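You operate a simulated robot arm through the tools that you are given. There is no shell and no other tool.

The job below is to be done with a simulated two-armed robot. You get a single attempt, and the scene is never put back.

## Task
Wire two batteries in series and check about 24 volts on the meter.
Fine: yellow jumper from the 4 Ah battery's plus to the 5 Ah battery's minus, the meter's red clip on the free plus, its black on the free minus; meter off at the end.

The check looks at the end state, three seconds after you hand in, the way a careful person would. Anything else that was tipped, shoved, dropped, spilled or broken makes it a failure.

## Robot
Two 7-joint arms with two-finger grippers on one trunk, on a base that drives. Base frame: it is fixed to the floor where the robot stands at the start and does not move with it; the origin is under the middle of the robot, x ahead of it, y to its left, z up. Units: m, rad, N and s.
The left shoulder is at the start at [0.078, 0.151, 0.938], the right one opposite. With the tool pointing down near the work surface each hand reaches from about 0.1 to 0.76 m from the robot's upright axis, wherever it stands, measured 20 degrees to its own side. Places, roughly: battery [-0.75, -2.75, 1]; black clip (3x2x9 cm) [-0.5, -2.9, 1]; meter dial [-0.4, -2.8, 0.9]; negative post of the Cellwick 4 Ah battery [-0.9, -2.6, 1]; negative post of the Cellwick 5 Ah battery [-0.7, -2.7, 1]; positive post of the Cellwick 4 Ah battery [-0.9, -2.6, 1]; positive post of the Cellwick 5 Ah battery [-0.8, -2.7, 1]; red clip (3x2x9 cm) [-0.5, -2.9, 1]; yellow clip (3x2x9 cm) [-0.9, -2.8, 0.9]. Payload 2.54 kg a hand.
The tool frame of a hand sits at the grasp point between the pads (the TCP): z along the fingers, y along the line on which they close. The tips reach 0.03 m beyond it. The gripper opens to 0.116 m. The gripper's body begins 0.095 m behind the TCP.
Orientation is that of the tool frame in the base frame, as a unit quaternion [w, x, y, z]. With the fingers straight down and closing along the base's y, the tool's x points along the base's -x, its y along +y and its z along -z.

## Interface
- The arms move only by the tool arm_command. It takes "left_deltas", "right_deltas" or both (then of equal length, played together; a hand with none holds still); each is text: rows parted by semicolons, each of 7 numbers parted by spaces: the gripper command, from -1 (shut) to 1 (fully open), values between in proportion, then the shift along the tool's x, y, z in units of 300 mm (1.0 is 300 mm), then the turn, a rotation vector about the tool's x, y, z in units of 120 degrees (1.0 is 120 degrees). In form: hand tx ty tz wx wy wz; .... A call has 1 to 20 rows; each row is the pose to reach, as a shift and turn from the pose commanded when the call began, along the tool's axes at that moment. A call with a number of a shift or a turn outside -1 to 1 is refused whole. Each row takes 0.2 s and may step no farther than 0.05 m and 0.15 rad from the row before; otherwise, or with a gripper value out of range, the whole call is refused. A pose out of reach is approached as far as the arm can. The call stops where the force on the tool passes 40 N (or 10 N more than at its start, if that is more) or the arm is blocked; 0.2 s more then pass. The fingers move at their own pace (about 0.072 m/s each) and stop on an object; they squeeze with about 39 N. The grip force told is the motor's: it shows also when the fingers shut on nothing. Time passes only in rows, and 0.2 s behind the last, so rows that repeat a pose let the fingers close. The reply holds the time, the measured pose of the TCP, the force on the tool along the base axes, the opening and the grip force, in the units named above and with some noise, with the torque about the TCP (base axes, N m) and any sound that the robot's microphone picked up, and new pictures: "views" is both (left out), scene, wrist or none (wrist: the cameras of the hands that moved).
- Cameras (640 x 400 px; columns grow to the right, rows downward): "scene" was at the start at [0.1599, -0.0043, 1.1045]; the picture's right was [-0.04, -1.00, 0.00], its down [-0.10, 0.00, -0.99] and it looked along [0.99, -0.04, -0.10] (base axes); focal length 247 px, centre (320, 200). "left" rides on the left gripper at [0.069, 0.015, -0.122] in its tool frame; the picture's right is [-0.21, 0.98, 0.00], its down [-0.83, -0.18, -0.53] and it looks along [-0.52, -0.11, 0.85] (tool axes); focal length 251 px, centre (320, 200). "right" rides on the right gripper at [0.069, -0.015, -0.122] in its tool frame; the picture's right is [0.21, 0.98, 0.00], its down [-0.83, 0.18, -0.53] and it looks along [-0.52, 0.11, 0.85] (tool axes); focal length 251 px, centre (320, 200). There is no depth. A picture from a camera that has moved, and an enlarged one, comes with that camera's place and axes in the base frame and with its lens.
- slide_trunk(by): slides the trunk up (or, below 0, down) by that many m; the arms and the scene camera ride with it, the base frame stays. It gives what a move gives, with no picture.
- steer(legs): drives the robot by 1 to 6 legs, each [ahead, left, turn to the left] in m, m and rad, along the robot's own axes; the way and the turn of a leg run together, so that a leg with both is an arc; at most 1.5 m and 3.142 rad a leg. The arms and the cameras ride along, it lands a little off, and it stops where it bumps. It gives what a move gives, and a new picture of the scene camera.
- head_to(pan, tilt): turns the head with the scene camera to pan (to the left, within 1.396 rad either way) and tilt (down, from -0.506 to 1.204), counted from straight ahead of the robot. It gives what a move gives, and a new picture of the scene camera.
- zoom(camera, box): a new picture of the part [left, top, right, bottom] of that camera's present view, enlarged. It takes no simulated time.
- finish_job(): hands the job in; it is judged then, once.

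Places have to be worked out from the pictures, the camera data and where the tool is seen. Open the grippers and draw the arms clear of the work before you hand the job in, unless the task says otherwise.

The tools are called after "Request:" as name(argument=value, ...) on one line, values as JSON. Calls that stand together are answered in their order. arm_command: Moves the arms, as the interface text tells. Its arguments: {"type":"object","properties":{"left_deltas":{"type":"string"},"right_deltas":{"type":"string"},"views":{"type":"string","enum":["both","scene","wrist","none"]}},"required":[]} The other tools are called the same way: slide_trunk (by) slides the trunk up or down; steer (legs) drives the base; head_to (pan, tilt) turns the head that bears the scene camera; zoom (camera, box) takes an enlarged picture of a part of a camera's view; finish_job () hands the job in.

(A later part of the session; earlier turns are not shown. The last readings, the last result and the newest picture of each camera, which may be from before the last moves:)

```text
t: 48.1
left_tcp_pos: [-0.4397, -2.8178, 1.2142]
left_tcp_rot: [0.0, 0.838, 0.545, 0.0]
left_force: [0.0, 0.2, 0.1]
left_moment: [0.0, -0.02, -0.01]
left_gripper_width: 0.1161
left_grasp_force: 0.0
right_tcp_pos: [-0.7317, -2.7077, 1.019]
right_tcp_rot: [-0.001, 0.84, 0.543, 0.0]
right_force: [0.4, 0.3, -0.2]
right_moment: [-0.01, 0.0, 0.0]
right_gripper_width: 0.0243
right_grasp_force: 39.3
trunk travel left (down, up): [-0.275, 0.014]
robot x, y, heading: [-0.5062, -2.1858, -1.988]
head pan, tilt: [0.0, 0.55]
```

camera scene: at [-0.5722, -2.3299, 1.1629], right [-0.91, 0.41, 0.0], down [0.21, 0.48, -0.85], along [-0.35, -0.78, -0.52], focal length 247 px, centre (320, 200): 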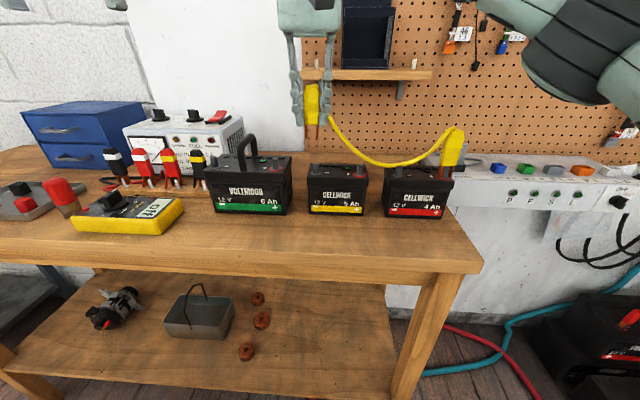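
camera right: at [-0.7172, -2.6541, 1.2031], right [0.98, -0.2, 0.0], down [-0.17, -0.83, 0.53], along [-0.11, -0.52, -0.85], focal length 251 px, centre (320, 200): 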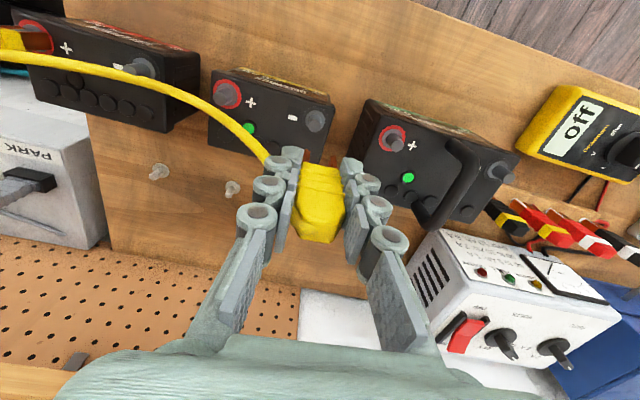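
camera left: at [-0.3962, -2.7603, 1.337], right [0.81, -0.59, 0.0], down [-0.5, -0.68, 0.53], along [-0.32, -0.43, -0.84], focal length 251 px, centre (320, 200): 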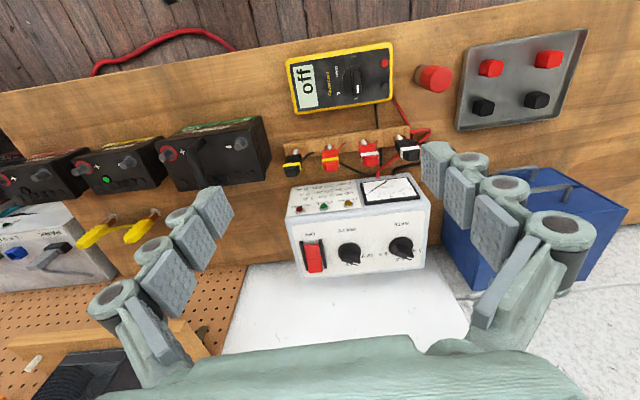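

Request:
arm_command(right_deltas="-1 0 0 0.005 0 0 0; -1 0 0 0.01 0 0 0; -1 0 0 0.01 0 0 0", views="none")

Request:
zoom(camera="scene", box=[290, 140, 345, 190])

```text
t: 48.9
left_tcp_pos: [-0.4383, -2.8179, 1.2146]
left_tcp_rot: [0.001, 0.838, 0.546, -0.002]
left_force: [-0.5, -0.4, -1.1]
left_moment: [0.01, -0.01, 0.0]
left_gripper_width: 0.1161
left_grasp_force: 0.1
right_tcp_pos: [-0.7309, -2.7077, 1.0176]
right_tcp_rot: [0.001, 0.84, 0.542, -0.001]
right_force: [-4.0, -7.0, 19.8]
right_moment: [-0.39, 0.28, -0.04]
right_gripper_width: 0.0243
right_grasp_force: 39.2
trunk travel left (down, up): [-0.275, 0.014]
robot x, y, heading: [-0.5043, -2.1871, -1.989]
head pan, tilt: [0.0, 0.55]
```

```text
8.00 times, centred on (318, 165) of scene
camera zoom: at [-0.5719, -2.3292, 1.1633], right [-0.91, 0.41, 0.0], down [0.21, 0.48, -0.85], along [-0.35, -0.78, -0.52], focal length 1976 px, centre (340, 480)
```

zoom: 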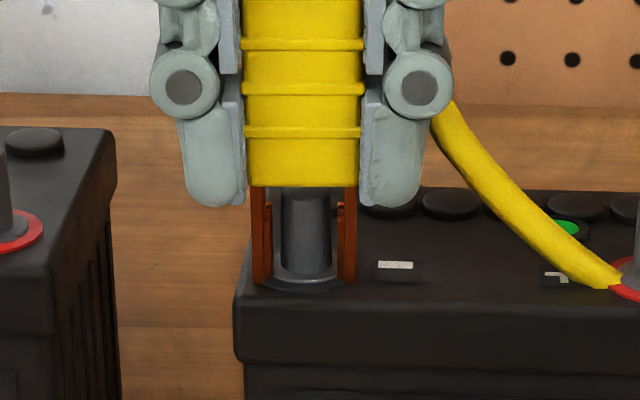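

Contact at ~20 N, prongs seated astride the minus post. I ease off 1 mm, open and withdraw upward.

Request:
arm_command(right_deltas="-1 0 0 -0.004 0 0 0; -0.3 0 0 -0.004 0 0 0; -0.1 0 0 -0.004 0 0 0; 0 0 0 -0.004 0 0 0; 0 0 0 -0.1 0 0 0; 0 0 0 -0.22 0 0 0; 0 0 0 -0.34 0 0 0; 0 0 0 -0.44 0 0 0", views="both")

Request:
zoom(camera="scene", box=[280, 100, 480, 220])

Request:
zoom(camera="right", box=[60, 20, 420, 240])

```text
t: 50.7
left_tcp_pos: [-0.4389, -2.818, 1.215]
left_tcp_rot: [0.0, 0.838, 0.545, -0.001]
left_force: [0.9, 0.5, -0.4]
left_moment: [0.0, 0.0, 0.0]
left_gripper_width: 0.1158
left_grasp_force: 0.1
right_tcp_pos: [-0.7313, -2.7086, 1.1487]
right_tcp_rot: [0.0, 0.84, 0.543, 0.0]
right_force: [-0.6, 0.4, -1.0]
right_moment: [-0.01, 0.01, -0.04]
right_gripper_width: 0.0579
right_grasp_force: 0.1
trunk travel left (down, up): [-0.275, 0.014]
robot x, y, heading: [-0.5116, -2.1831, -1.988]
head pan, tilt: [0.0, 0.55]
camera scene: at [-0.5717, -2.3295, 1.1629], right [-0.91, 0.41, 0.0], down [0.21, 0.48, -0.85], along [-0.35, -0.78, -0.52], focal length 247 px, centre (320, 200)
camera right: at [-0.7178, -2.6394, 1.2701], right [0.98, -0.2, 0.0], down [-0.17, -0.83, 0.53], along [-0.11, -0.52, -0.85], focal length 251 px, centre (320, 200)
```

scene: 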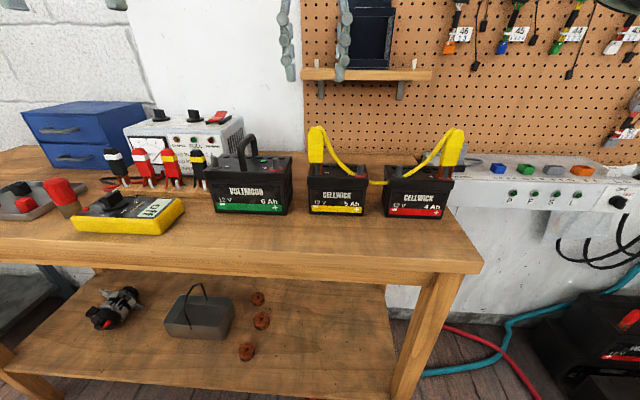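
right: 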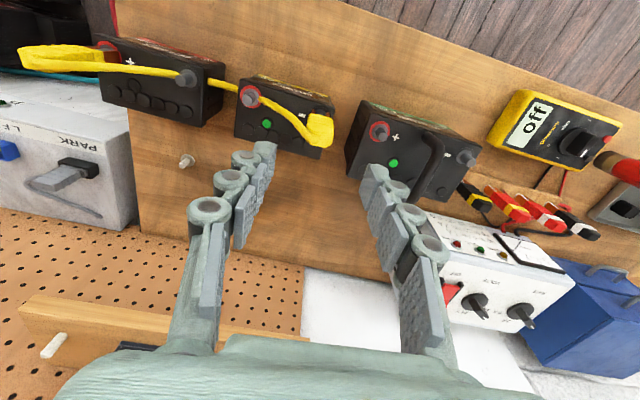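

```text
3.20 times, centred on (380, 160) of scene
camera zoom: at [-0.5717, -2.3295, 1.1629], right [-0.91, 0.41, 0.0], down [0.21, 0.48, -0.85], along [-0.35, -0.78, -0.52], focal length 790 px, centre (128, 328)
```

zoom: 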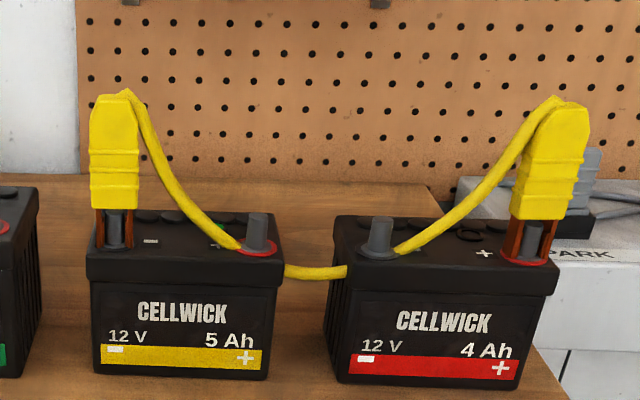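

```text
1.78 times, centred on (240, 130) of right
camera zoom: at [-0.7178, -2.6394, 1.2701], right [0.98, -0.2, 0.0], down [-0.17, -0.83, 0.53], along [-0.11, -0.52, -0.85], focal length 447 px, centre (462, 324)
```

zoom: 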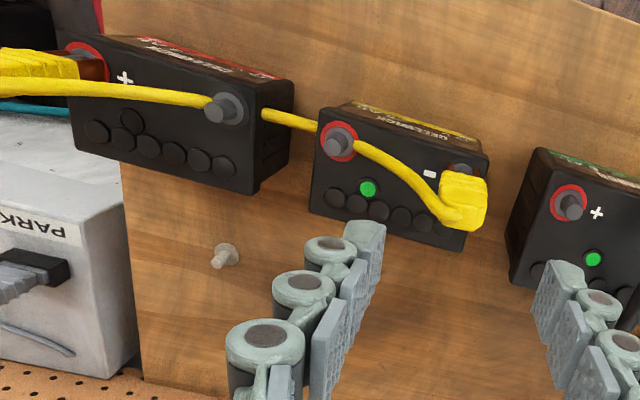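

The jumper is in place on 4 Ah plus and 5 Ah minus. Now I park the right hand back to its side and bring the left hand over the yellow-banded red clip (~[-0.484,-2.913]).

Request:
arm_command(left_deltas="-0.1 -0.07 -0.002 0.09 0 0 0; -0.1 -0.14 -0.004 0.18 0 0 0; -0.1 -0.21 -0.006 0.27 0 0 0; -0.1 -0.28 -0.007 0.36 0 0 0; -0.1 -0.351 -0.009 0.448 0 0 0; -0.1 -0.351 -0.009 0.448 0 0 0; -0.1 -0.351 -0.009 0.448 0 0 0; -0.1 -0.351 -0.009 0.448 0 0 0", right_deltas="0 0.0875 -0.1125 -0.02 0 0 0; 0 0.175 -0.225 -0.04 0 0 0; 0 0.2625 -0.3375 -0.06 0 0 0; 0 0.35 -0.45 -0.08 0 0 0; 0 0.4375 -0.5625 -0.1 0 0 0; 0 0.525 -0.675 -0.12 0 0 0; 0 0.6125 -0.7875 -0.14 0 0 0; 0 0.7 -0.9 -0.16 0 0 0", views="both")

Request:
zoom(camera="left", box=[220, 40, 460, 200])

```text
t: 52.5
left_tcp_pos: [-0.4852, -2.9124, 1.0803]
left_tcp_rot: [0.001, 0.838, 0.545, 0.0]
left_force: [0.4, -0.6, 0.0]
left_moment: [-0.03, 0.02, 0.04]
left_gripper_width: 0.0521
left_grasp_force: 0.2
right_tcp_pos: [-0.8927, -2.4041, 1.1952]
right_tcp_rot: [0.001, 0.839, 0.544, 0.0]
right_force: [0.3, 0.3, -0.1]
right_moment: [0.01, -0.01, -0.01]
right_gripper_width: 0.0582
right_grasp_force: 0.1
trunk travel left (down, up): [-0.275, 0.014]
robot x, y, heading: [-0.5072, -2.1831, -1.989]
head pan, tilt: [0.0, 0.55]
camera scene: at [-0.572, -2.3289, 1.1631], right [-0.91, 0.41, 0.0], down [0.21, 0.48, -0.85], along [-0.35, -0.78, -0.52], focal length 247 px, centre (320, 200)
camera right: at [-0.8778, -2.3359, 1.3164], right [0.98, -0.2, 0.0], down [-0.17, -0.83, 0.53], along [-0.11, -0.52, -0.85], focal length 251 px, centre (320, 200)
camera left: at [-0.4437, -2.8531, 1.202], right [0.81, -0.59, 0.0], down [-0.5, -0.68, 0.54], along [-0.32, -0.43, -0.84], focal length 251 px, centre (320, 200)
```

scene: 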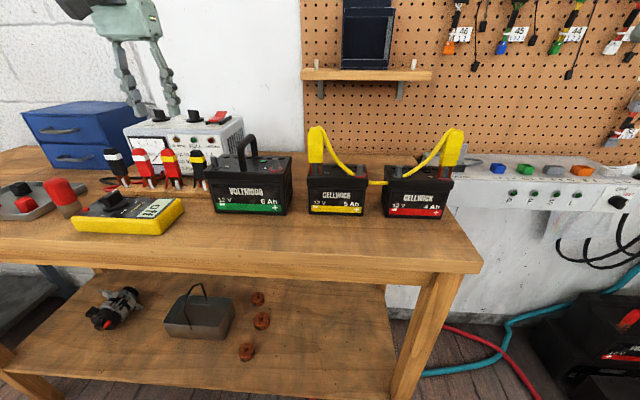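
right: 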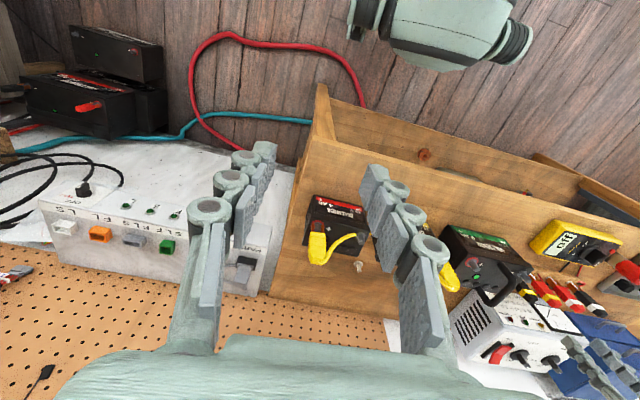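
left: 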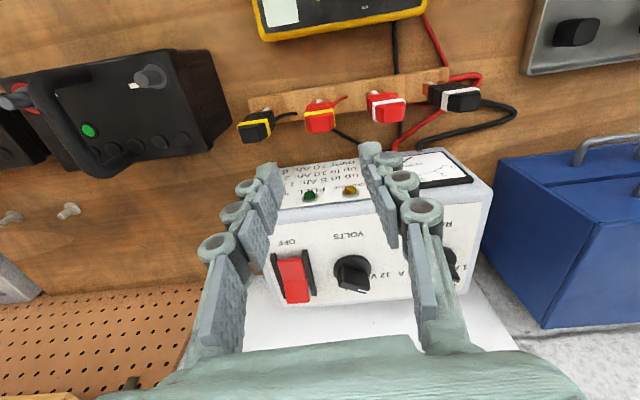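

```text
2.50 times, centred on (340, 120) of left
camera zoom: at [-0.4437, -2.8531, 1.202], right [0.81, -0.59, 0.0], down [-0.5, -0.68, 0.54], along [-0.32, -0.43, -0.84], focal length 629 px, centre (270, 400)
```

zoom: 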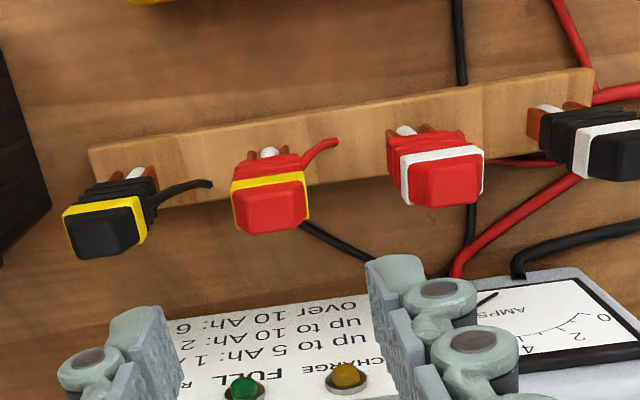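

The yellow-banded red clip is ~1 cm nearer to me than the TCP. I correct and descend to z≈1.03 to re-check alignment before going between the neighbours.

Request:
arm_command(left_deltas="-0.1 0.035 0.007 0 0 0 0; -0.1 0.035 0.007 0.09 0 0 0; -0.1 0.035 0.007 0.167 0 0 0; -0.1 0.035 0.007 0.167 0 0 0", views="wrist")

Request:
zoom(camera="left", box=[220, 60, 420, 200])

```text
t: 53.5
left_tcp_pos: [-0.4791, -2.9049, 1.0301]
left_tcp_rot: [0.001, 0.838, 0.545, 0.0]
left_force: [-0.2, 0.4, -0.1]
left_moment: [0.01, -0.01, 0.0]
left_gripper_width: 0.052
left_grasp_force: 0.1
right_tcp_pos: [-0.8919, -2.4064, 1.194]
right_tcp_rot: [-0.001, 0.84, 0.543, 0.001]
right_force: [-0.3, -0.1, -0.4]
right_moment: [0.0, -0.03, -0.01]
right_gripper_width: 0.0579
right_grasp_force: 0.0
trunk travel left (down, up): [-0.275, 0.014]
robot x, y, heading: [-0.511, -2.1821, -1.992]
head pan, tilt: [0.0, 0.55]
camera left: at [-0.4367, -2.8456, 1.152], right [0.81, -0.59, 0.0], down [-0.5, -0.68, 0.54], along [-0.32, -0.43, -0.84], focal length 251 px, centre (320, 200)
```

left: 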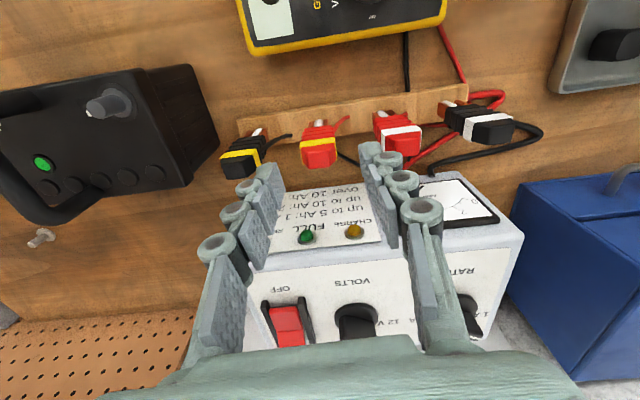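

```text
2.86 times, centred on (320, 130) of left
camera zoom: at [-0.4367, -2.8456, 1.152], right [0.81, -0.59, 0.0], down [-0.5, -0.68, 0.54], along [-0.32, -0.43, -0.84], focal length 718 px, centre (320, 400)
```

zoom: 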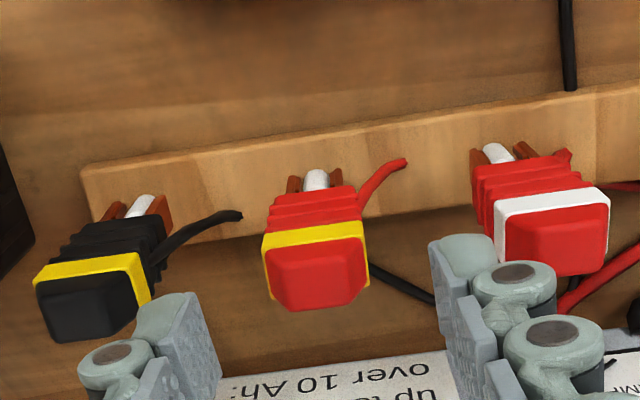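

Aligned over the clip (top z≈0.98). I narrow the opening to 4.2 cm to clear the neighbours and descend to z≈0.948.

Request:
arm_command(left_deltas="-0.28 0 0.001 0 0 0 0; -0.28 0 0.001 0.05 0 0 0; -0.28 0 0.001 0.1 0 0 0; -0.28 0 0.001 0.16 0 0 0; -0.28 0 0.001 0.22 0 0 0; -0.28 0 0.001 0.274 0 0 0; -0.28 0 0.001 0.274 0 0 0", views="both")

Request:
zoom(camera="scene", box=[90, 90, 230, 210])

```text
t: 55.1
left_tcp_pos: [-0.4771, -2.9042, 0.9489]
left_tcp_rot: [0.0, 0.838, 0.546, -0.001]
left_force: [0.1, 0.1, 0.3]
left_moment: [-0.02, 0.0, 0.0]
left_gripper_width: 0.0416
left_grasp_force: 0.1
right_tcp_pos: [-0.8915, -2.4064, 1.1941]
right_tcp_rot: [0.0, 0.839, 0.543, 0.001]
right_force: [0.3, 0.0, 0.6]
right_moment: [-0.02, -0.02, 0.04]
right_gripper_width: 0.0581
right_grasp_force: 0.0
trunk travel left (down, up): [-0.275, 0.014]
robot x, y, heading: [-0.5068, -2.1817, -1.985]
head pan, tilt: [0.0, 0.55]
camera scene: at [-0.5721, -2.3298, 1.1629], right [-0.91, 0.41, 0.0], down [0.21, 0.48, -0.85], along [-0.35, -0.78, -0.52], focal length 247 px, centre (320, 200)
camera left: at [-0.4347, -2.8462, 1.0702], right [0.81, -0.59, 0.0], down [-0.5, -0.68, 0.53], along [-0.32, -0.43, -0.84], focal length 251 px, centre (320, 200)
```

scene: 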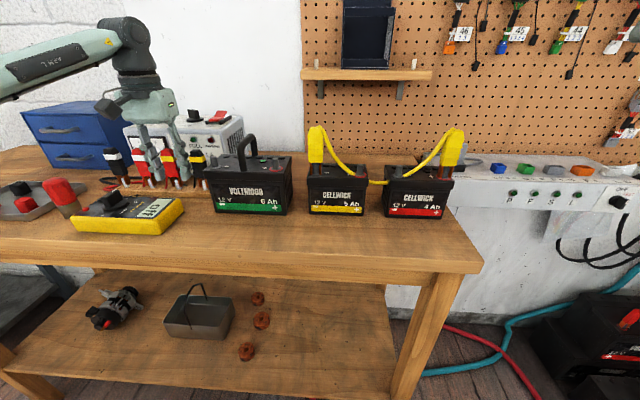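
left: 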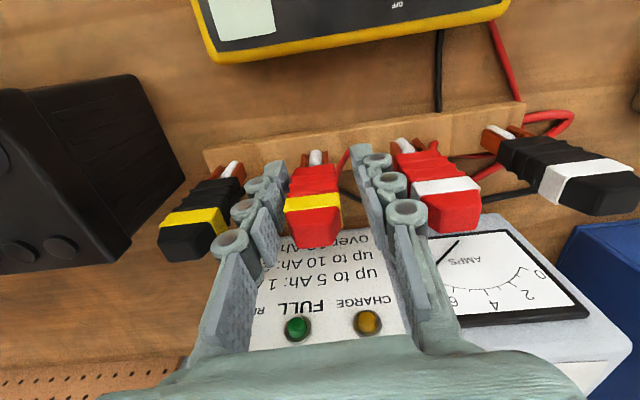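

```text
3.33 times, centred on (160, 150) of scene
camera zoom: at [-0.5721, -2.3298, 1.1629], right [-0.91, 0.41, 0.0], down [0.21, 0.48, -0.85], along [-0.35, -0.78, -0.52], focal length 823 px, centre (853, 367)
```

zoom: 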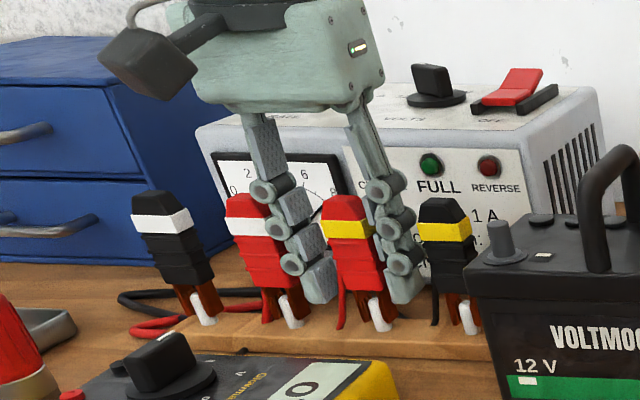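

The fingers straddle the red yellow-banded clip cleanly. I close on it.

Request:
arm_command(left_deltas="-0.28 0 -0.008 0 0 0 0; -0.6 0 -0.008 0 0 0 0; -1 0 -0.008 0 0 0 0; -1 0 -0.008 0 0 0 0; -1 0 -0.008 0 0 0 0", views="wrist")

```text
t: 56.3
left_tcp_pos: [-0.4784, -2.9045, 0.9473]
left_tcp_rot: [0.0, 0.838, 0.545, 0.0]
left_force: [-0.2, -0.9, -0.9]
left_moment: [-0.04, 0.02, 0.0]
left_gripper_width: 0.0241
left_grasp_force: 38.9
right_tcp_pos: [-0.8915, -2.4056, 1.1962]
right_tcp_rot: [0.0, 0.839, 0.544, 0.001]
right_force: [0.4, 0.5, 0.1]
right_moment: [-0.01, -0.02, 0.01]
right_gripper_width: 0.058
right_grasp_force: 0.0
trunk travel left (down, up): [-0.275, 0.014]
robot x, y, heading: [-0.5097, -2.188, -1.985]
head pan, tilt: [0.0, 0.55]
camera left: at [-0.4368, -2.8456, 1.0701], right [0.81, -0.59, 0.0], down [-0.5, -0.68, 0.53], along [-0.32, -0.43, -0.85], focal length 251 px, centre (320, 200)
```

left: 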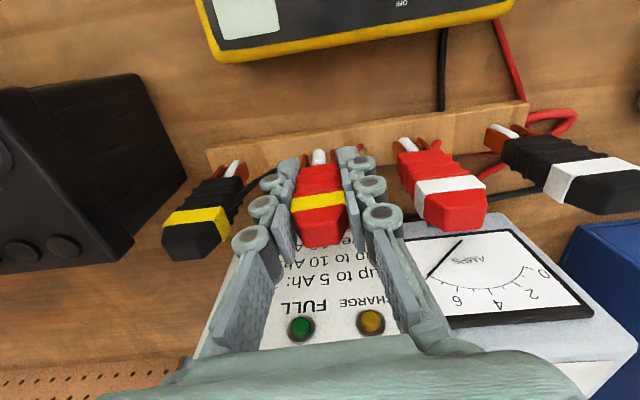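

Gripped at 2.4 cm. I lift slowly 12 cm straight up and see which cable follows.

Request:
arm_command(left_deltas="-1 0 0 -0.05 0 0 0; -1 0 0 -0.1 0 0 0; -1 0 0 -0.2 0 0 0; -1 0.02 0 -0.3 0 0 0; -1 0.04 0 -0.4 0 0 0", views="both")

Request:
zoom(camera="scene", box=[70, 60, 230, 220])

Request:
zoom(camera="left", box=[200, 40, 560, 240])

```text
t: 57.5
left_tcp_pos: [-0.4765, -2.8928, 1.0695]
left_tcp_rot: [0.001, 0.838, 0.545, 0.0]
left_force: [-0.7, 0.8, -0.8]
left_moment: [0.02, -0.02, 0.02]
left_gripper_width: 0.0242
left_grasp_force: 39.6
right_tcp_pos: [-0.8927, -2.405, 1.1944]
right_tcp_rot: [0.0, 0.84, 0.543, 0.001]
right_force: [0.0, 0.8, 0.4]
right_moment: [-0.01, -0.02, 0.02]
right_gripper_width: 0.0579
right_grasp_force: 0.0
trunk travel left (down, up): [-0.275, 0.014]
robot x, y, heading: [-0.5057, -2.1828, -1.985]
head pan, tilt: [0.0, 0.55]
camera scene: at [-0.5722, -2.3293, 1.1629], right [-0.91, 0.41, 0.0], down [0.21, 0.48, -0.85], along [-0.35, -0.78, -0.52], focal length 247 px, centre (320, 200)
camera left: at [-0.4335, -2.8338, 1.1912], right [0.81, -0.59, 0.0], down [-0.5, -0.68, 0.53], along [-0.32, -0.43, -0.84], focal length 251 px, centre (320, 200)
```

scene: 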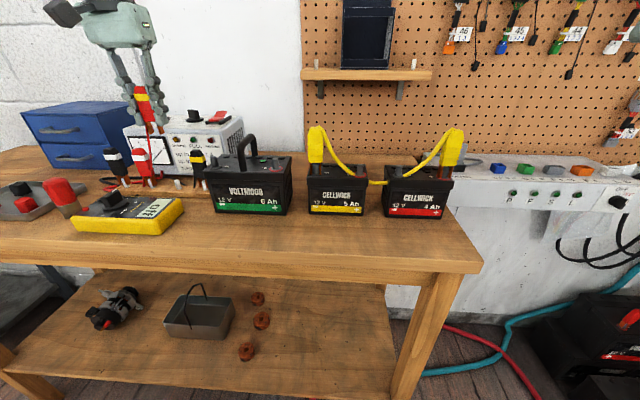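
left: 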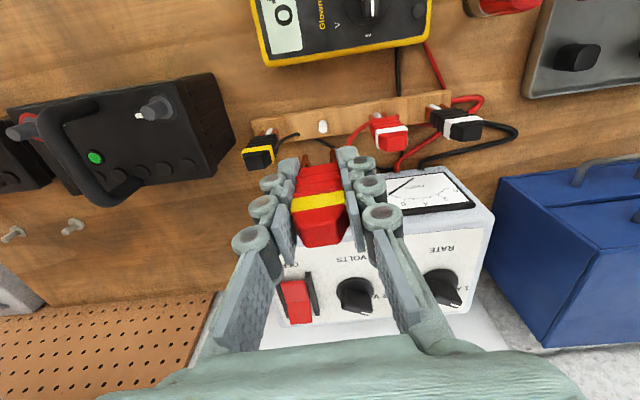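

```text
2.50 times, centred on (150, 140) of scene
camera zoom: at [-0.5722, -2.3293, 1.1629], right [-0.91, 0.41, 0.0], down [0.21, 0.48, -0.85], along [-0.35, -0.78, -0.52], focal length 617 px, centre (745, 350)
```

zoom: 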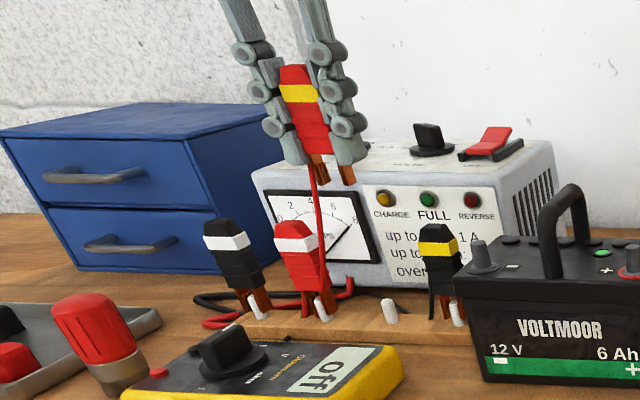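

```text
1.78 times, centred on (380, 140) of left
camera zoom: at [-0.4335, -2.8338, 1.1912], right [0.81, -0.59, 0.0], down [-0.5, -0.68, 0.53], along [-0.32, -0.43, -0.84], focal length 447 px, centre (213, 307)
```

zoom: 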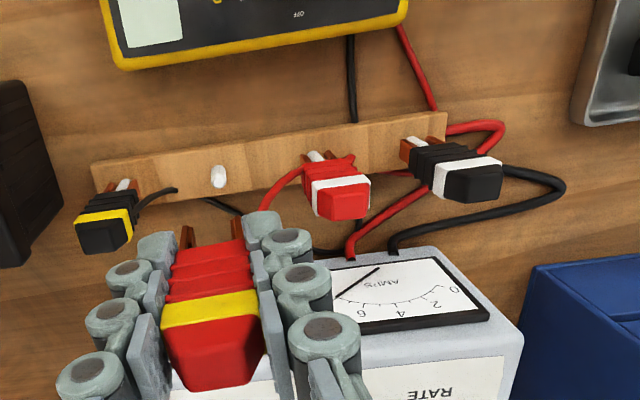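

The lifted clip's lead trails behind the white-banded red one; moving it to the battery will show its origin. I raise to z≈1.16 and carry it rightwards over the batteries.

Request:
arm_command(left_deltas="-1 0.03 -0.03 -0.12 0 0 0; -1 0.06 -0.12 -0.24 0 0 0; -1 0.08 -0.25 -0.3 0 0 0; -1 0.09 -0.38 -0.3 0 0 0; -1 0.11 -0.51 -0.3 0 0 0; -1 0.13 -0.64 -0.3 0 0 0; -1 0.14 -0.77 -0.3 0 0 0; -1 0.15 -0.9 -0.3 0 0 0", views="both")

Request:
zoom(camera="scene", box=[70, 80, 330, 220])

```text
t: 59.3
left_tcp_pos: [-0.7037, -2.7408, 1.1563]
left_tcp_rot: [0.001, 0.838, 0.546, 0.001]
left_force: [0.0, 0.5, -0.7]
left_moment: [0.01, -0.04, 0.0]
left_gripper_width: 0.0239
left_grasp_force: 39.5
right_tcp_pos: [-0.8912, -2.4049, 1.1949]
right_tcp_rot: [-0.001, 0.84, 0.543, 0.001]
right_force: [-0.4, -0.1, -0.5]
right_moment: [0.01, -0.03, -0.02]
right_gripper_width: 0.058
right_grasp_force: 0.1
trunk travel left (down, up): [-0.275, 0.014]
robot x, y, heading: [-0.5081, -2.1868, -1.987]
head pan, tilt: [0.0, 0.55]
camera scene: at [-0.5728, -2.3296, 1.1629], right [-0.91, 0.41, 0.0], down [0.21, 0.48, -0.85], along [-0.35, -0.78, -0.52], focal length 247 px, centre (320, 200)
camera left: at [-0.6617, -2.6824, 1.2787], right [0.81, -0.59, 0.0], down [-0.5, -0.68, 0.53], along [-0.32, -0.43, -0.85], focal length 251 px, centre (320, 200)
```

scene: 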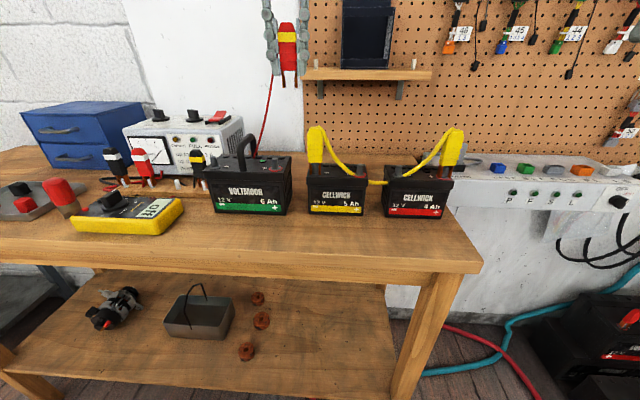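
left: 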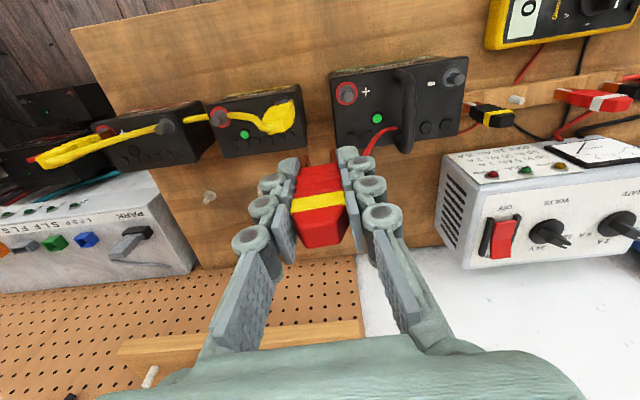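

```text
2.46 times, centred on (200, 150) of scene
camera zoom: at [-0.5728, -2.3296, 1.1629], right [-0.91, 0.41, 0.0], down [0.21, 0.48, -0.85], along [-0.35, -0.78, -0.52], focal length 608 px, centre (615, 323)
```

zoom: 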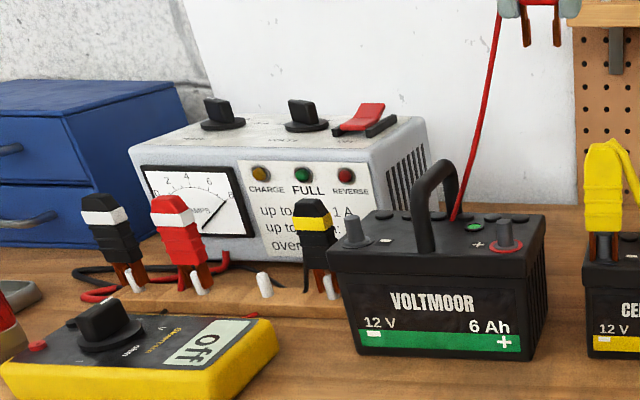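

Request:
zoom(camera="left", box=[440, 20, 640, 170])

Request:
zoom(camera="left", box=[180, 60, 420, 220])

```text
2.67 times, centred on (540, 95) of left
camera zoom: at [-0.6617, -2.6824, 1.2787], right [0.81, -0.59, 0.0], down [-0.5, -0.68, 0.53], along [-0.32, -0.43, -0.85], focal length 670 px, centre (-267, 480)
```

zoom: 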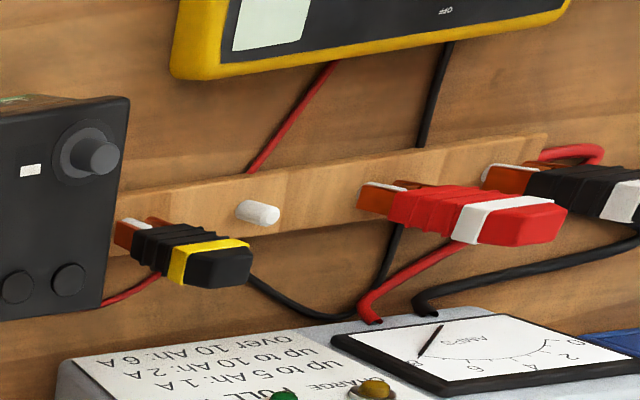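

```text
2.50 times, centred on (300, 140) of left
camera zoom: at [-0.6617, -2.6824, 1.2787], right [0.81, -0.59, 0.0], down [-0.5, -0.68, 0.53], along [-0.32, -0.43, -0.85], focal length 629 px, centre (370, 350)
```

zoom: 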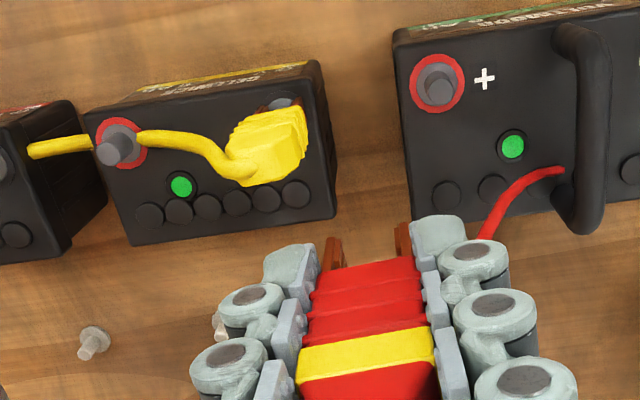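

Confirmed: the meter's red lead straightened and follows this clip. I continue to hover over the 5 Ah plus post (~[-0.806,-2.675]).

Request:
arm_command(left_deltas="-1 0.02 -0.134 0 0 0 0; -1 0.04 -0.267 0 0 0 0; -1 0.062 -0.401 0 0 0 0; -1 0.062 -0.401 0.1 0 0 0; -1 0.062 -0.401 0.2 0 0 0; -1 0.062 -0.401 0.2 0 0 0", views="both")

Request:
zoom(camera="left", box=[250, 60, 390, 200])

Request:
zoom(camera="scene", box=[290, 80, 420, 210])

```text
t: 60.7
left_tcp_pos: [-0.8054, -2.6758, 1.098]
left_tcp_rot: [0.0, 0.838, 0.546, 0.0]
left_force: [0.1, -1.1, 0.1]
left_moment: [0.04, -0.01, 0.0]
left_gripper_width: 0.024
left_grasp_force: 39.0
right_tcp_pos: [-0.8916, -2.4064, 1.1948]
right_tcp_rot: [-0.001, 0.84, 0.543, 0.001]
right_force: [0.4, -0.3, 1.2]
right_moment: [-0.01, 0.03, 0.0]
right_gripper_width: 0.0578
right_grasp_force: 0.1
trunk travel left (down, up): [-0.275, 0.014]
robot x, y, heading: [-0.5076, -2.1845, -1.989]
head pan, tilt: [0.0, 0.55]
camera scene: at [-0.572, -2.3298, 1.1629], right [-0.91, 0.41, 0.0], down [0.21, 0.48, -0.85], along [-0.35, -0.78, -0.52], focal length 247 px, centre (320, 200)
camera left: at [-0.7635, -2.6169, 1.2193], right [0.81, -0.59, 0.0], down [-0.5, -0.68, 0.53], along [-0.32, -0.43, -0.85], focal length 251 px, centre (320, 200)
```

scene: 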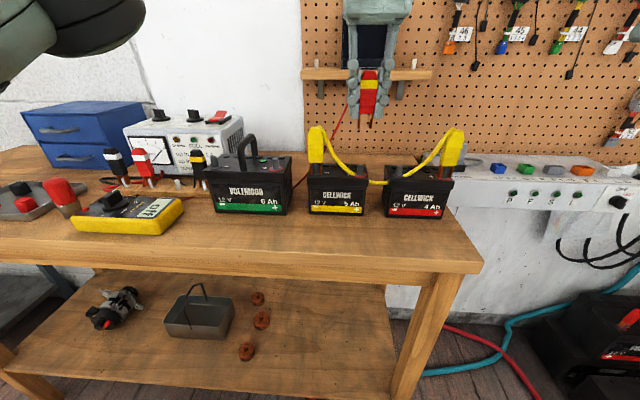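
left: 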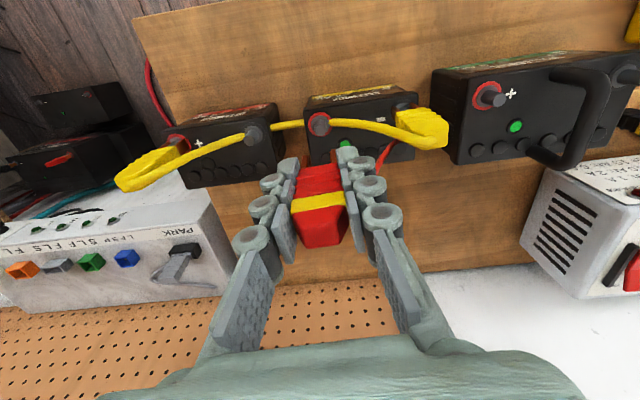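

```text
2.86 times, centred on (320, 130) of left
camera zoom: at [-0.7635, -2.6169, 1.2193], right [0.81, -0.59, 0.0], down [-0.5, -0.68, 0.53], along [-0.32, -0.43, -0.85], focal length 718 px, centre (320, 400)
```

zoom: 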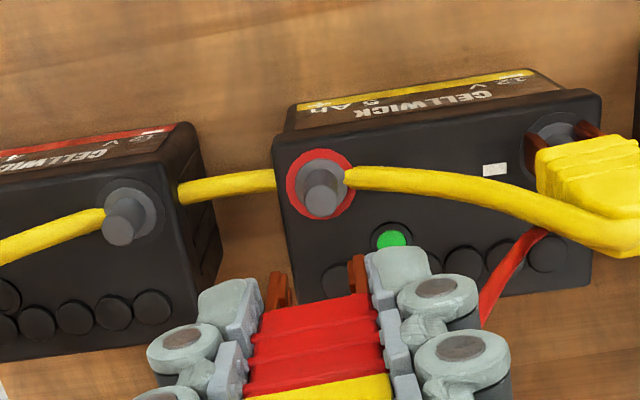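

```text
3.08 times, centred on (355, 145) of scene
camera zoom: at [-0.572, -2.3298, 1.1629], right [-0.91, 0.41, 0.0], down [0.21, 0.48, -0.85], along [-0.35, -0.78, -0.52], focal length 760 px, centre (212, 369)
```

zoom: 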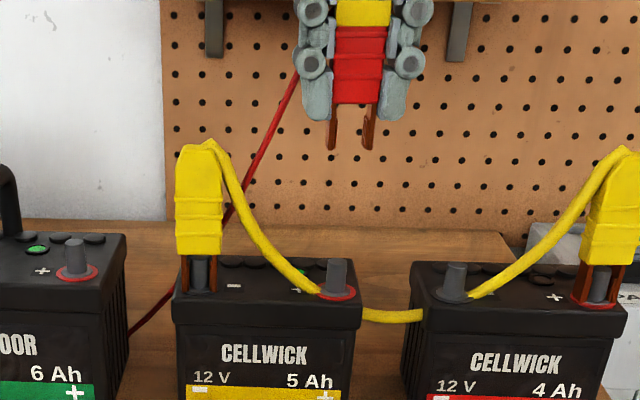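

By the same measures, the prong front edges are at the post's centre; I shift 6 mm toward me, 2 mm left and descend ~5 cm to just above the post top.

Request:
arm_command(left_deltas="-1 0.02 0.0057 0.05 0 0 0; -1 0.02 0.0057 0.11 0 0 0; -1 0.02 0.0057 0.165 0 0 0; -1 0.02 0.0057 0.165 0 0 0", views="none")

Request:
zoom(camera="left", box=[275, 90, 365, 170])

Request:
zoom(camera="scene", box=[325, 110, 395, 190])

```text
t: 61.7
left_tcp_pos: [-0.8015, -2.6729, 1.0485]
left_tcp_rot: [0.0, 0.838, 0.545, -0.001]
left_force: [-0.8, 0.0, -0.4]
left_moment: [-0.01, 0.03, 0.0]
left_gripper_width: 0.0242
left_grasp_force: 38.5
right_tcp_pos: [-0.892, -2.4054, 1.1958]
right_tcp_rot: [-0.001, 0.84, 0.543, 0.001]
right_force: [1.0, -0.9, -0.2]
right_moment: [-0.01, 0.01, 0.0]
right_gripper_width: 0.058
right_grasp_force: 0.1
trunk travel left (down, up): [-0.275, 0.014]
robot x, y, heading: [-0.5061, -2.1854, -1.989]
head pan, tilt: [0.0, 0.55]
```

```text
5.00 times, centred on (320, 130) of left
camera zoom: at [-0.7596, -2.6139, 1.1708], right [0.81, -0.59, 0.0], down [-0.5, -0.68, 0.53], along [-0.32, -0.43, -0.84], focal length 1257 px, centre (320, 550)
```

zoom: 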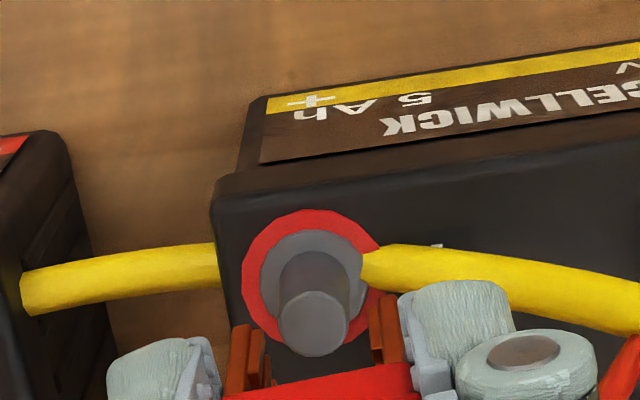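

```text
5.00 times, centred on (360, 150) of scene
camera zoom: at [-0.5721, -2.3298, 1.1629], right [-0.91, 0.41, 0.0], down [0.21, 0.48, -0.85], along [-0.35, -0.78, -0.52], focal length 1235 px, centre (120, 450)
```

zoom: 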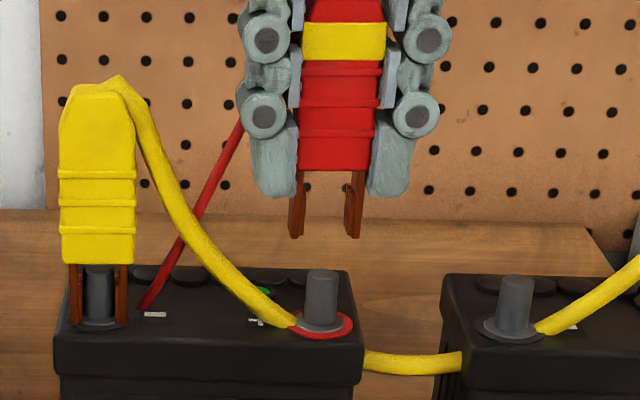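

Alignment over the 5 Ah plus post looks right in both views. I descend 2.7 cm.

Request:
arm_command(left_deltas="-1 0 0 0.03 0 0 0; -1 0 0 0.06 0 0 0; -1 0 0 0.09 0 0 0; -1 0 0 0.09 0 0 0", views="none")

Request:
zoom(camera="left", box=[275, 90, 365, 170])

Request:
zoom(camera="scene", box=[330, 130, 390, 190])

```text
t: 62.7
left_tcp_pos: [-0.8025, -2.672, 1.0215]
left_tcp_rot: [0.0, 0.839, 0.545, -0.001]
left_force: [0.1, -0.5, -0.3]
left_moment: [0.04, 0.01, -0.02]
left_gripper_width: 0.0242
left_grasp_force: 38.5
right_tcp_pos: [-0.8925, -2.4069, 1.1944]
right_tcp_rot: [0.0, 0.839, 0.544, 0.0]
right_force: [-0.8, 0.5, 0.4]
right_moment: [0.01, 0.03, -0.03]
right_gripper_width: 0.058
right_grasp_force: 0.1
trunk travel left (down, up): [-0.275, 0.014]
robot x, y, heading: [-0.5081, -2.1833, -1.986]
head pan, tilt: [0.0, 0.55]
```

```text
5.00 times, centred on (320, 130) of left
camera zoom: at [-0.7598, -2.6142, 1.1436], right [0.81, -0.59, 0.0], down [-0.5, -0.68, 0.53], along [-0.32, -0.43, -0.85], focal length 1257 px, centre (320, 550)
```

zoom: 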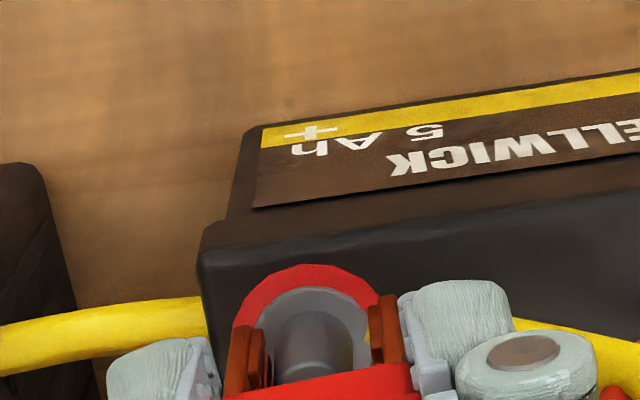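

```text
6.67 times, centred on (360, 160) of scene
camera zoom: at [-0.572, -2.3298, 1.1629], right [-0.91, 0.41, 0.0], down [0.21, 0.48, -0.85], along [-0.35, -0.78, -0.52], focal length 1646 px, centre (53, 467)
```

zoom: 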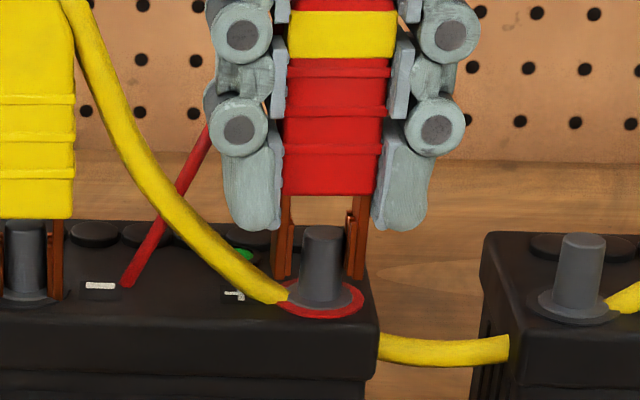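

Nearly seated; I lower another 5 mm and look.

Request:
arm_command(left_deltas="-1 0 0 0.008 0 0 0; -1 0 0 0.0167 0 0 0; -1 0 0 0.0167 0 0 0", views="none")

Request:
zoom(camera="left", box=[290, 120, 350, 170])

Request:
zoom(camera="scene", box=[345, 150, 380, 180])

```text
t: 63.5
left_tcp_pos: [-0.8017, -2.6725, 1.0164]
left_tcp_rot: [0.0, 0.838, 0.546, 0.0]
left_force: [-0.1, -0.1, 0.3]
left_moment: [0.0, -0.02, 0.0]
left_gripper_width: 0.0243
left_grasp_force: 39.3
right_tcp_pos: [-0.8912, -2.4064, 1.1944]
right_tcp_rot: [-0.001, 0.84, 0.543, 0.001]
right_force: [-0.3, -0.8, -0.2]
right_moment: [0.0, -0.03, 0.03]
right_gripper_width: 0.058
right_grasp_force: 0.0
trunk travel left (down, up): [-0.275, 0.014]
robot x, y, heading: [-0.5087, -2.1848, -1.99]
head pan, tilt: [0.0, 0.55]
```

```text
8.00 times, centred on (320, 145) of left
camera zoom: at [-0.7598, -2.6136, 1.1389], right [0.81, -0.59, 0.0], down [-0.5, -0.68, 0.53], along [-0.32, -0.43, -0.85], focal length 2012 px, centre (320, 640)
```

zoom: 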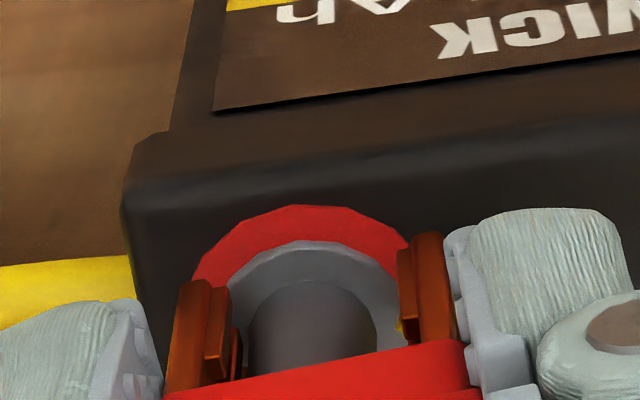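

```text
13.33 times, centred on (362, 165) of scene
camera zoom: at [-0.5721, -2.3299, 1.1629], right [-0.91, 0.41, 0.0], down [0.21, 0.48, -0.85], along [-0.35, -0.78, -0.52], focal length 3293 px, centre (-247, 667)
```

zoom: 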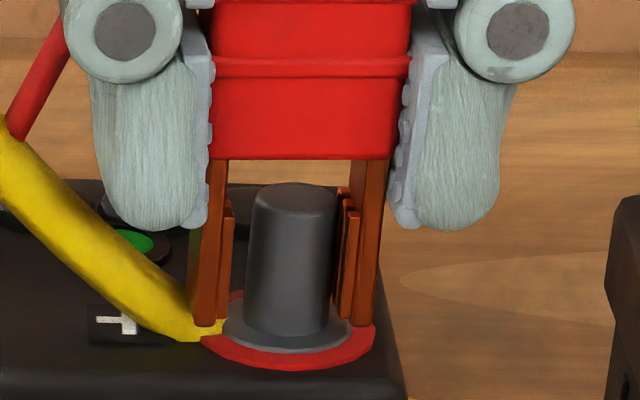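

Seated well around the post; I lower another ~3 mm to touch.

Request:
arm_command(left_deltas="-1 0.002 0 0.005 0 0 0; -1 0.003 0 0.01 0 0 0; -1 0.003 0 0.01 0 0 0", views="none")

```text
t: 64.3
left_tcp_pos: [-0.8009, -2.6718, 1.0126]
left_tcp_rot: [0.0, 0.839, 0.545, 0.0]
left_force: [0.3, 0.4, -0.9]
left_moment: [-0.01, 0.0, -0.02]
left_gripper_width: 0.0242
left_grasp_force: 39.3
right_tcp_pos: [-0.8912, -2.4065, 1.1948]
right_tcp_rot: [0.0, 0.84, 0.542, 0.001]
right_force: [-0.5, -0.4, -0.6]
right_moment: [-0.02, -0.01, -0.01]
right_gripper_width: 0.0578
right_grasp_force: 0.0
trunk travel left (down, up): [-0.275, 0.014]
robot x, y, heading: [-0.5098, -2.1856, -1.984]
head pan, tilt: [0.0, 0.55]
```

Request:
arm_command(left_deltas="-1 0 0 0.004 0 0 0; -1 0 0 0.007 0 0 0; -1 0 0 0.007 0 0 0", views="none")

Request:
zoom(camera="scene", box=[345, 150, 380, 180])

```text
t: 65.1
left_tcp_pos: [-0.8016, -2.6715, 1.0119]
left_tcp_rot: [0.0, 0.838, 0.545, -0.001]
left_force: [-1.6, -2.3, 6.5]
left_moment: [-0.11, 0.05, -0.02]
left_gripper_width: 0.024
left_grasp_force: 38.7
right_tcp_pos: [-0.8911, -2.4057, 1.1952]
right_tcp_rot: [-0.001, 0.84, 0.543, 0.0]
right_force: [0.0, 0.3, 1.2]
right_moment: [0.04, 0.03, 0.0]
right_gripper_width: 0.0577
right_grasp_force: 0.1
trunk travel left (down, up): [-0.275, 0.014]
robot x, y, heading: [-0.5059, -2.1838, -1.991]
head pan, tilt: [0.0, 0.55]
```

```text
13.33 times, centred on (362, 165) of scene
camera zoom: at [-0.5719, -2.3296, 1.1631], right [-0.91, 0.41, 0.0], down [0.21, 0.48, -0.85], along [-0.35, -0.78, -0.52], focal length 3293 px, centre (-247, 667)
```

zoom: 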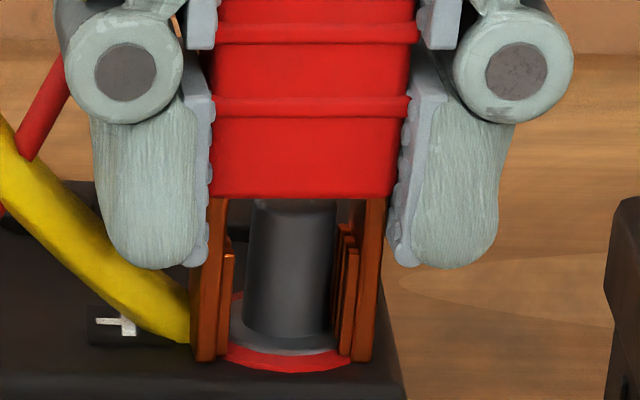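

Touching, but the clip's prongs now sit ~3 mm too far toward me. I lift 3 mm, shift 3 mm forward and set down again.

Request:
arm_command(left_deltas="-1 0 0 -0.01 0 0 0; -1 -0.01 0 -0.01 0 0 0; -1 -0.01 0 -0.004 0 0 0; -1 -0.01 0 0.001 0 0 0; -1 -0.01 0 0.001 0 0 0", views="none")

Request:
zoom(camera="scene", box=[345, 150, 380, 180])

```text
t: 66.3
left_tcp_pos: [-0.8028, -2.6732, 1.0123]
left_tcp_rot: [0.001, 0.839, 0.545, -0.003]
left_force: [-2.8, -3.0, 9.9]
left_moment: [-0.15, 0.06, -0.05]
left_gripper_width: 0.0242
left_grasp_force: 38.7
right_tcp_pos: [-0.8914, -2.4053, 1.1945]
right_tcp_rot: [0.0, 0.839, 0.544, 0.0]
right_force: [0.0, -0.1, -0.6]
right_moment: [0.0, 0.02, -0.01]
right_gripper_width: 0.0578
right_grasp_force: 0.1
trunk travel left (down, up): [-0.275, 0.014]
robot x, y, heading: [-0.5083, -2.1872, -1.984]
head pan, tilt: [0.0, 0.55]
```

```text
13.33 times, centred on (362, 165) of scene
camera zoom: at [-0.572, -2.3295, 1.1631], right [-0.91, 0.41, 0.0], down [0.21, 0.48, -0.85], along [-0.35, -0.78, -0.52], focal length 3293 px, centre (-247, 667)
```

zoom: 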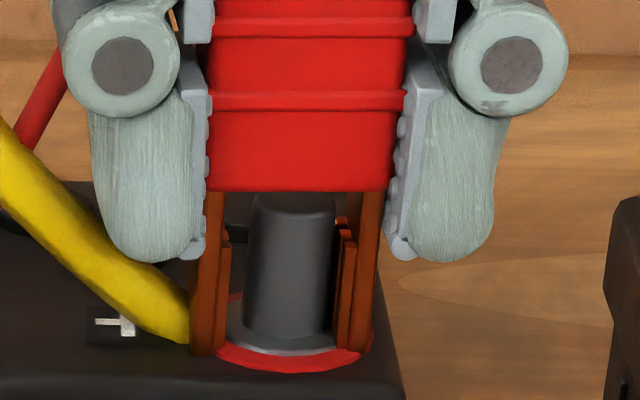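

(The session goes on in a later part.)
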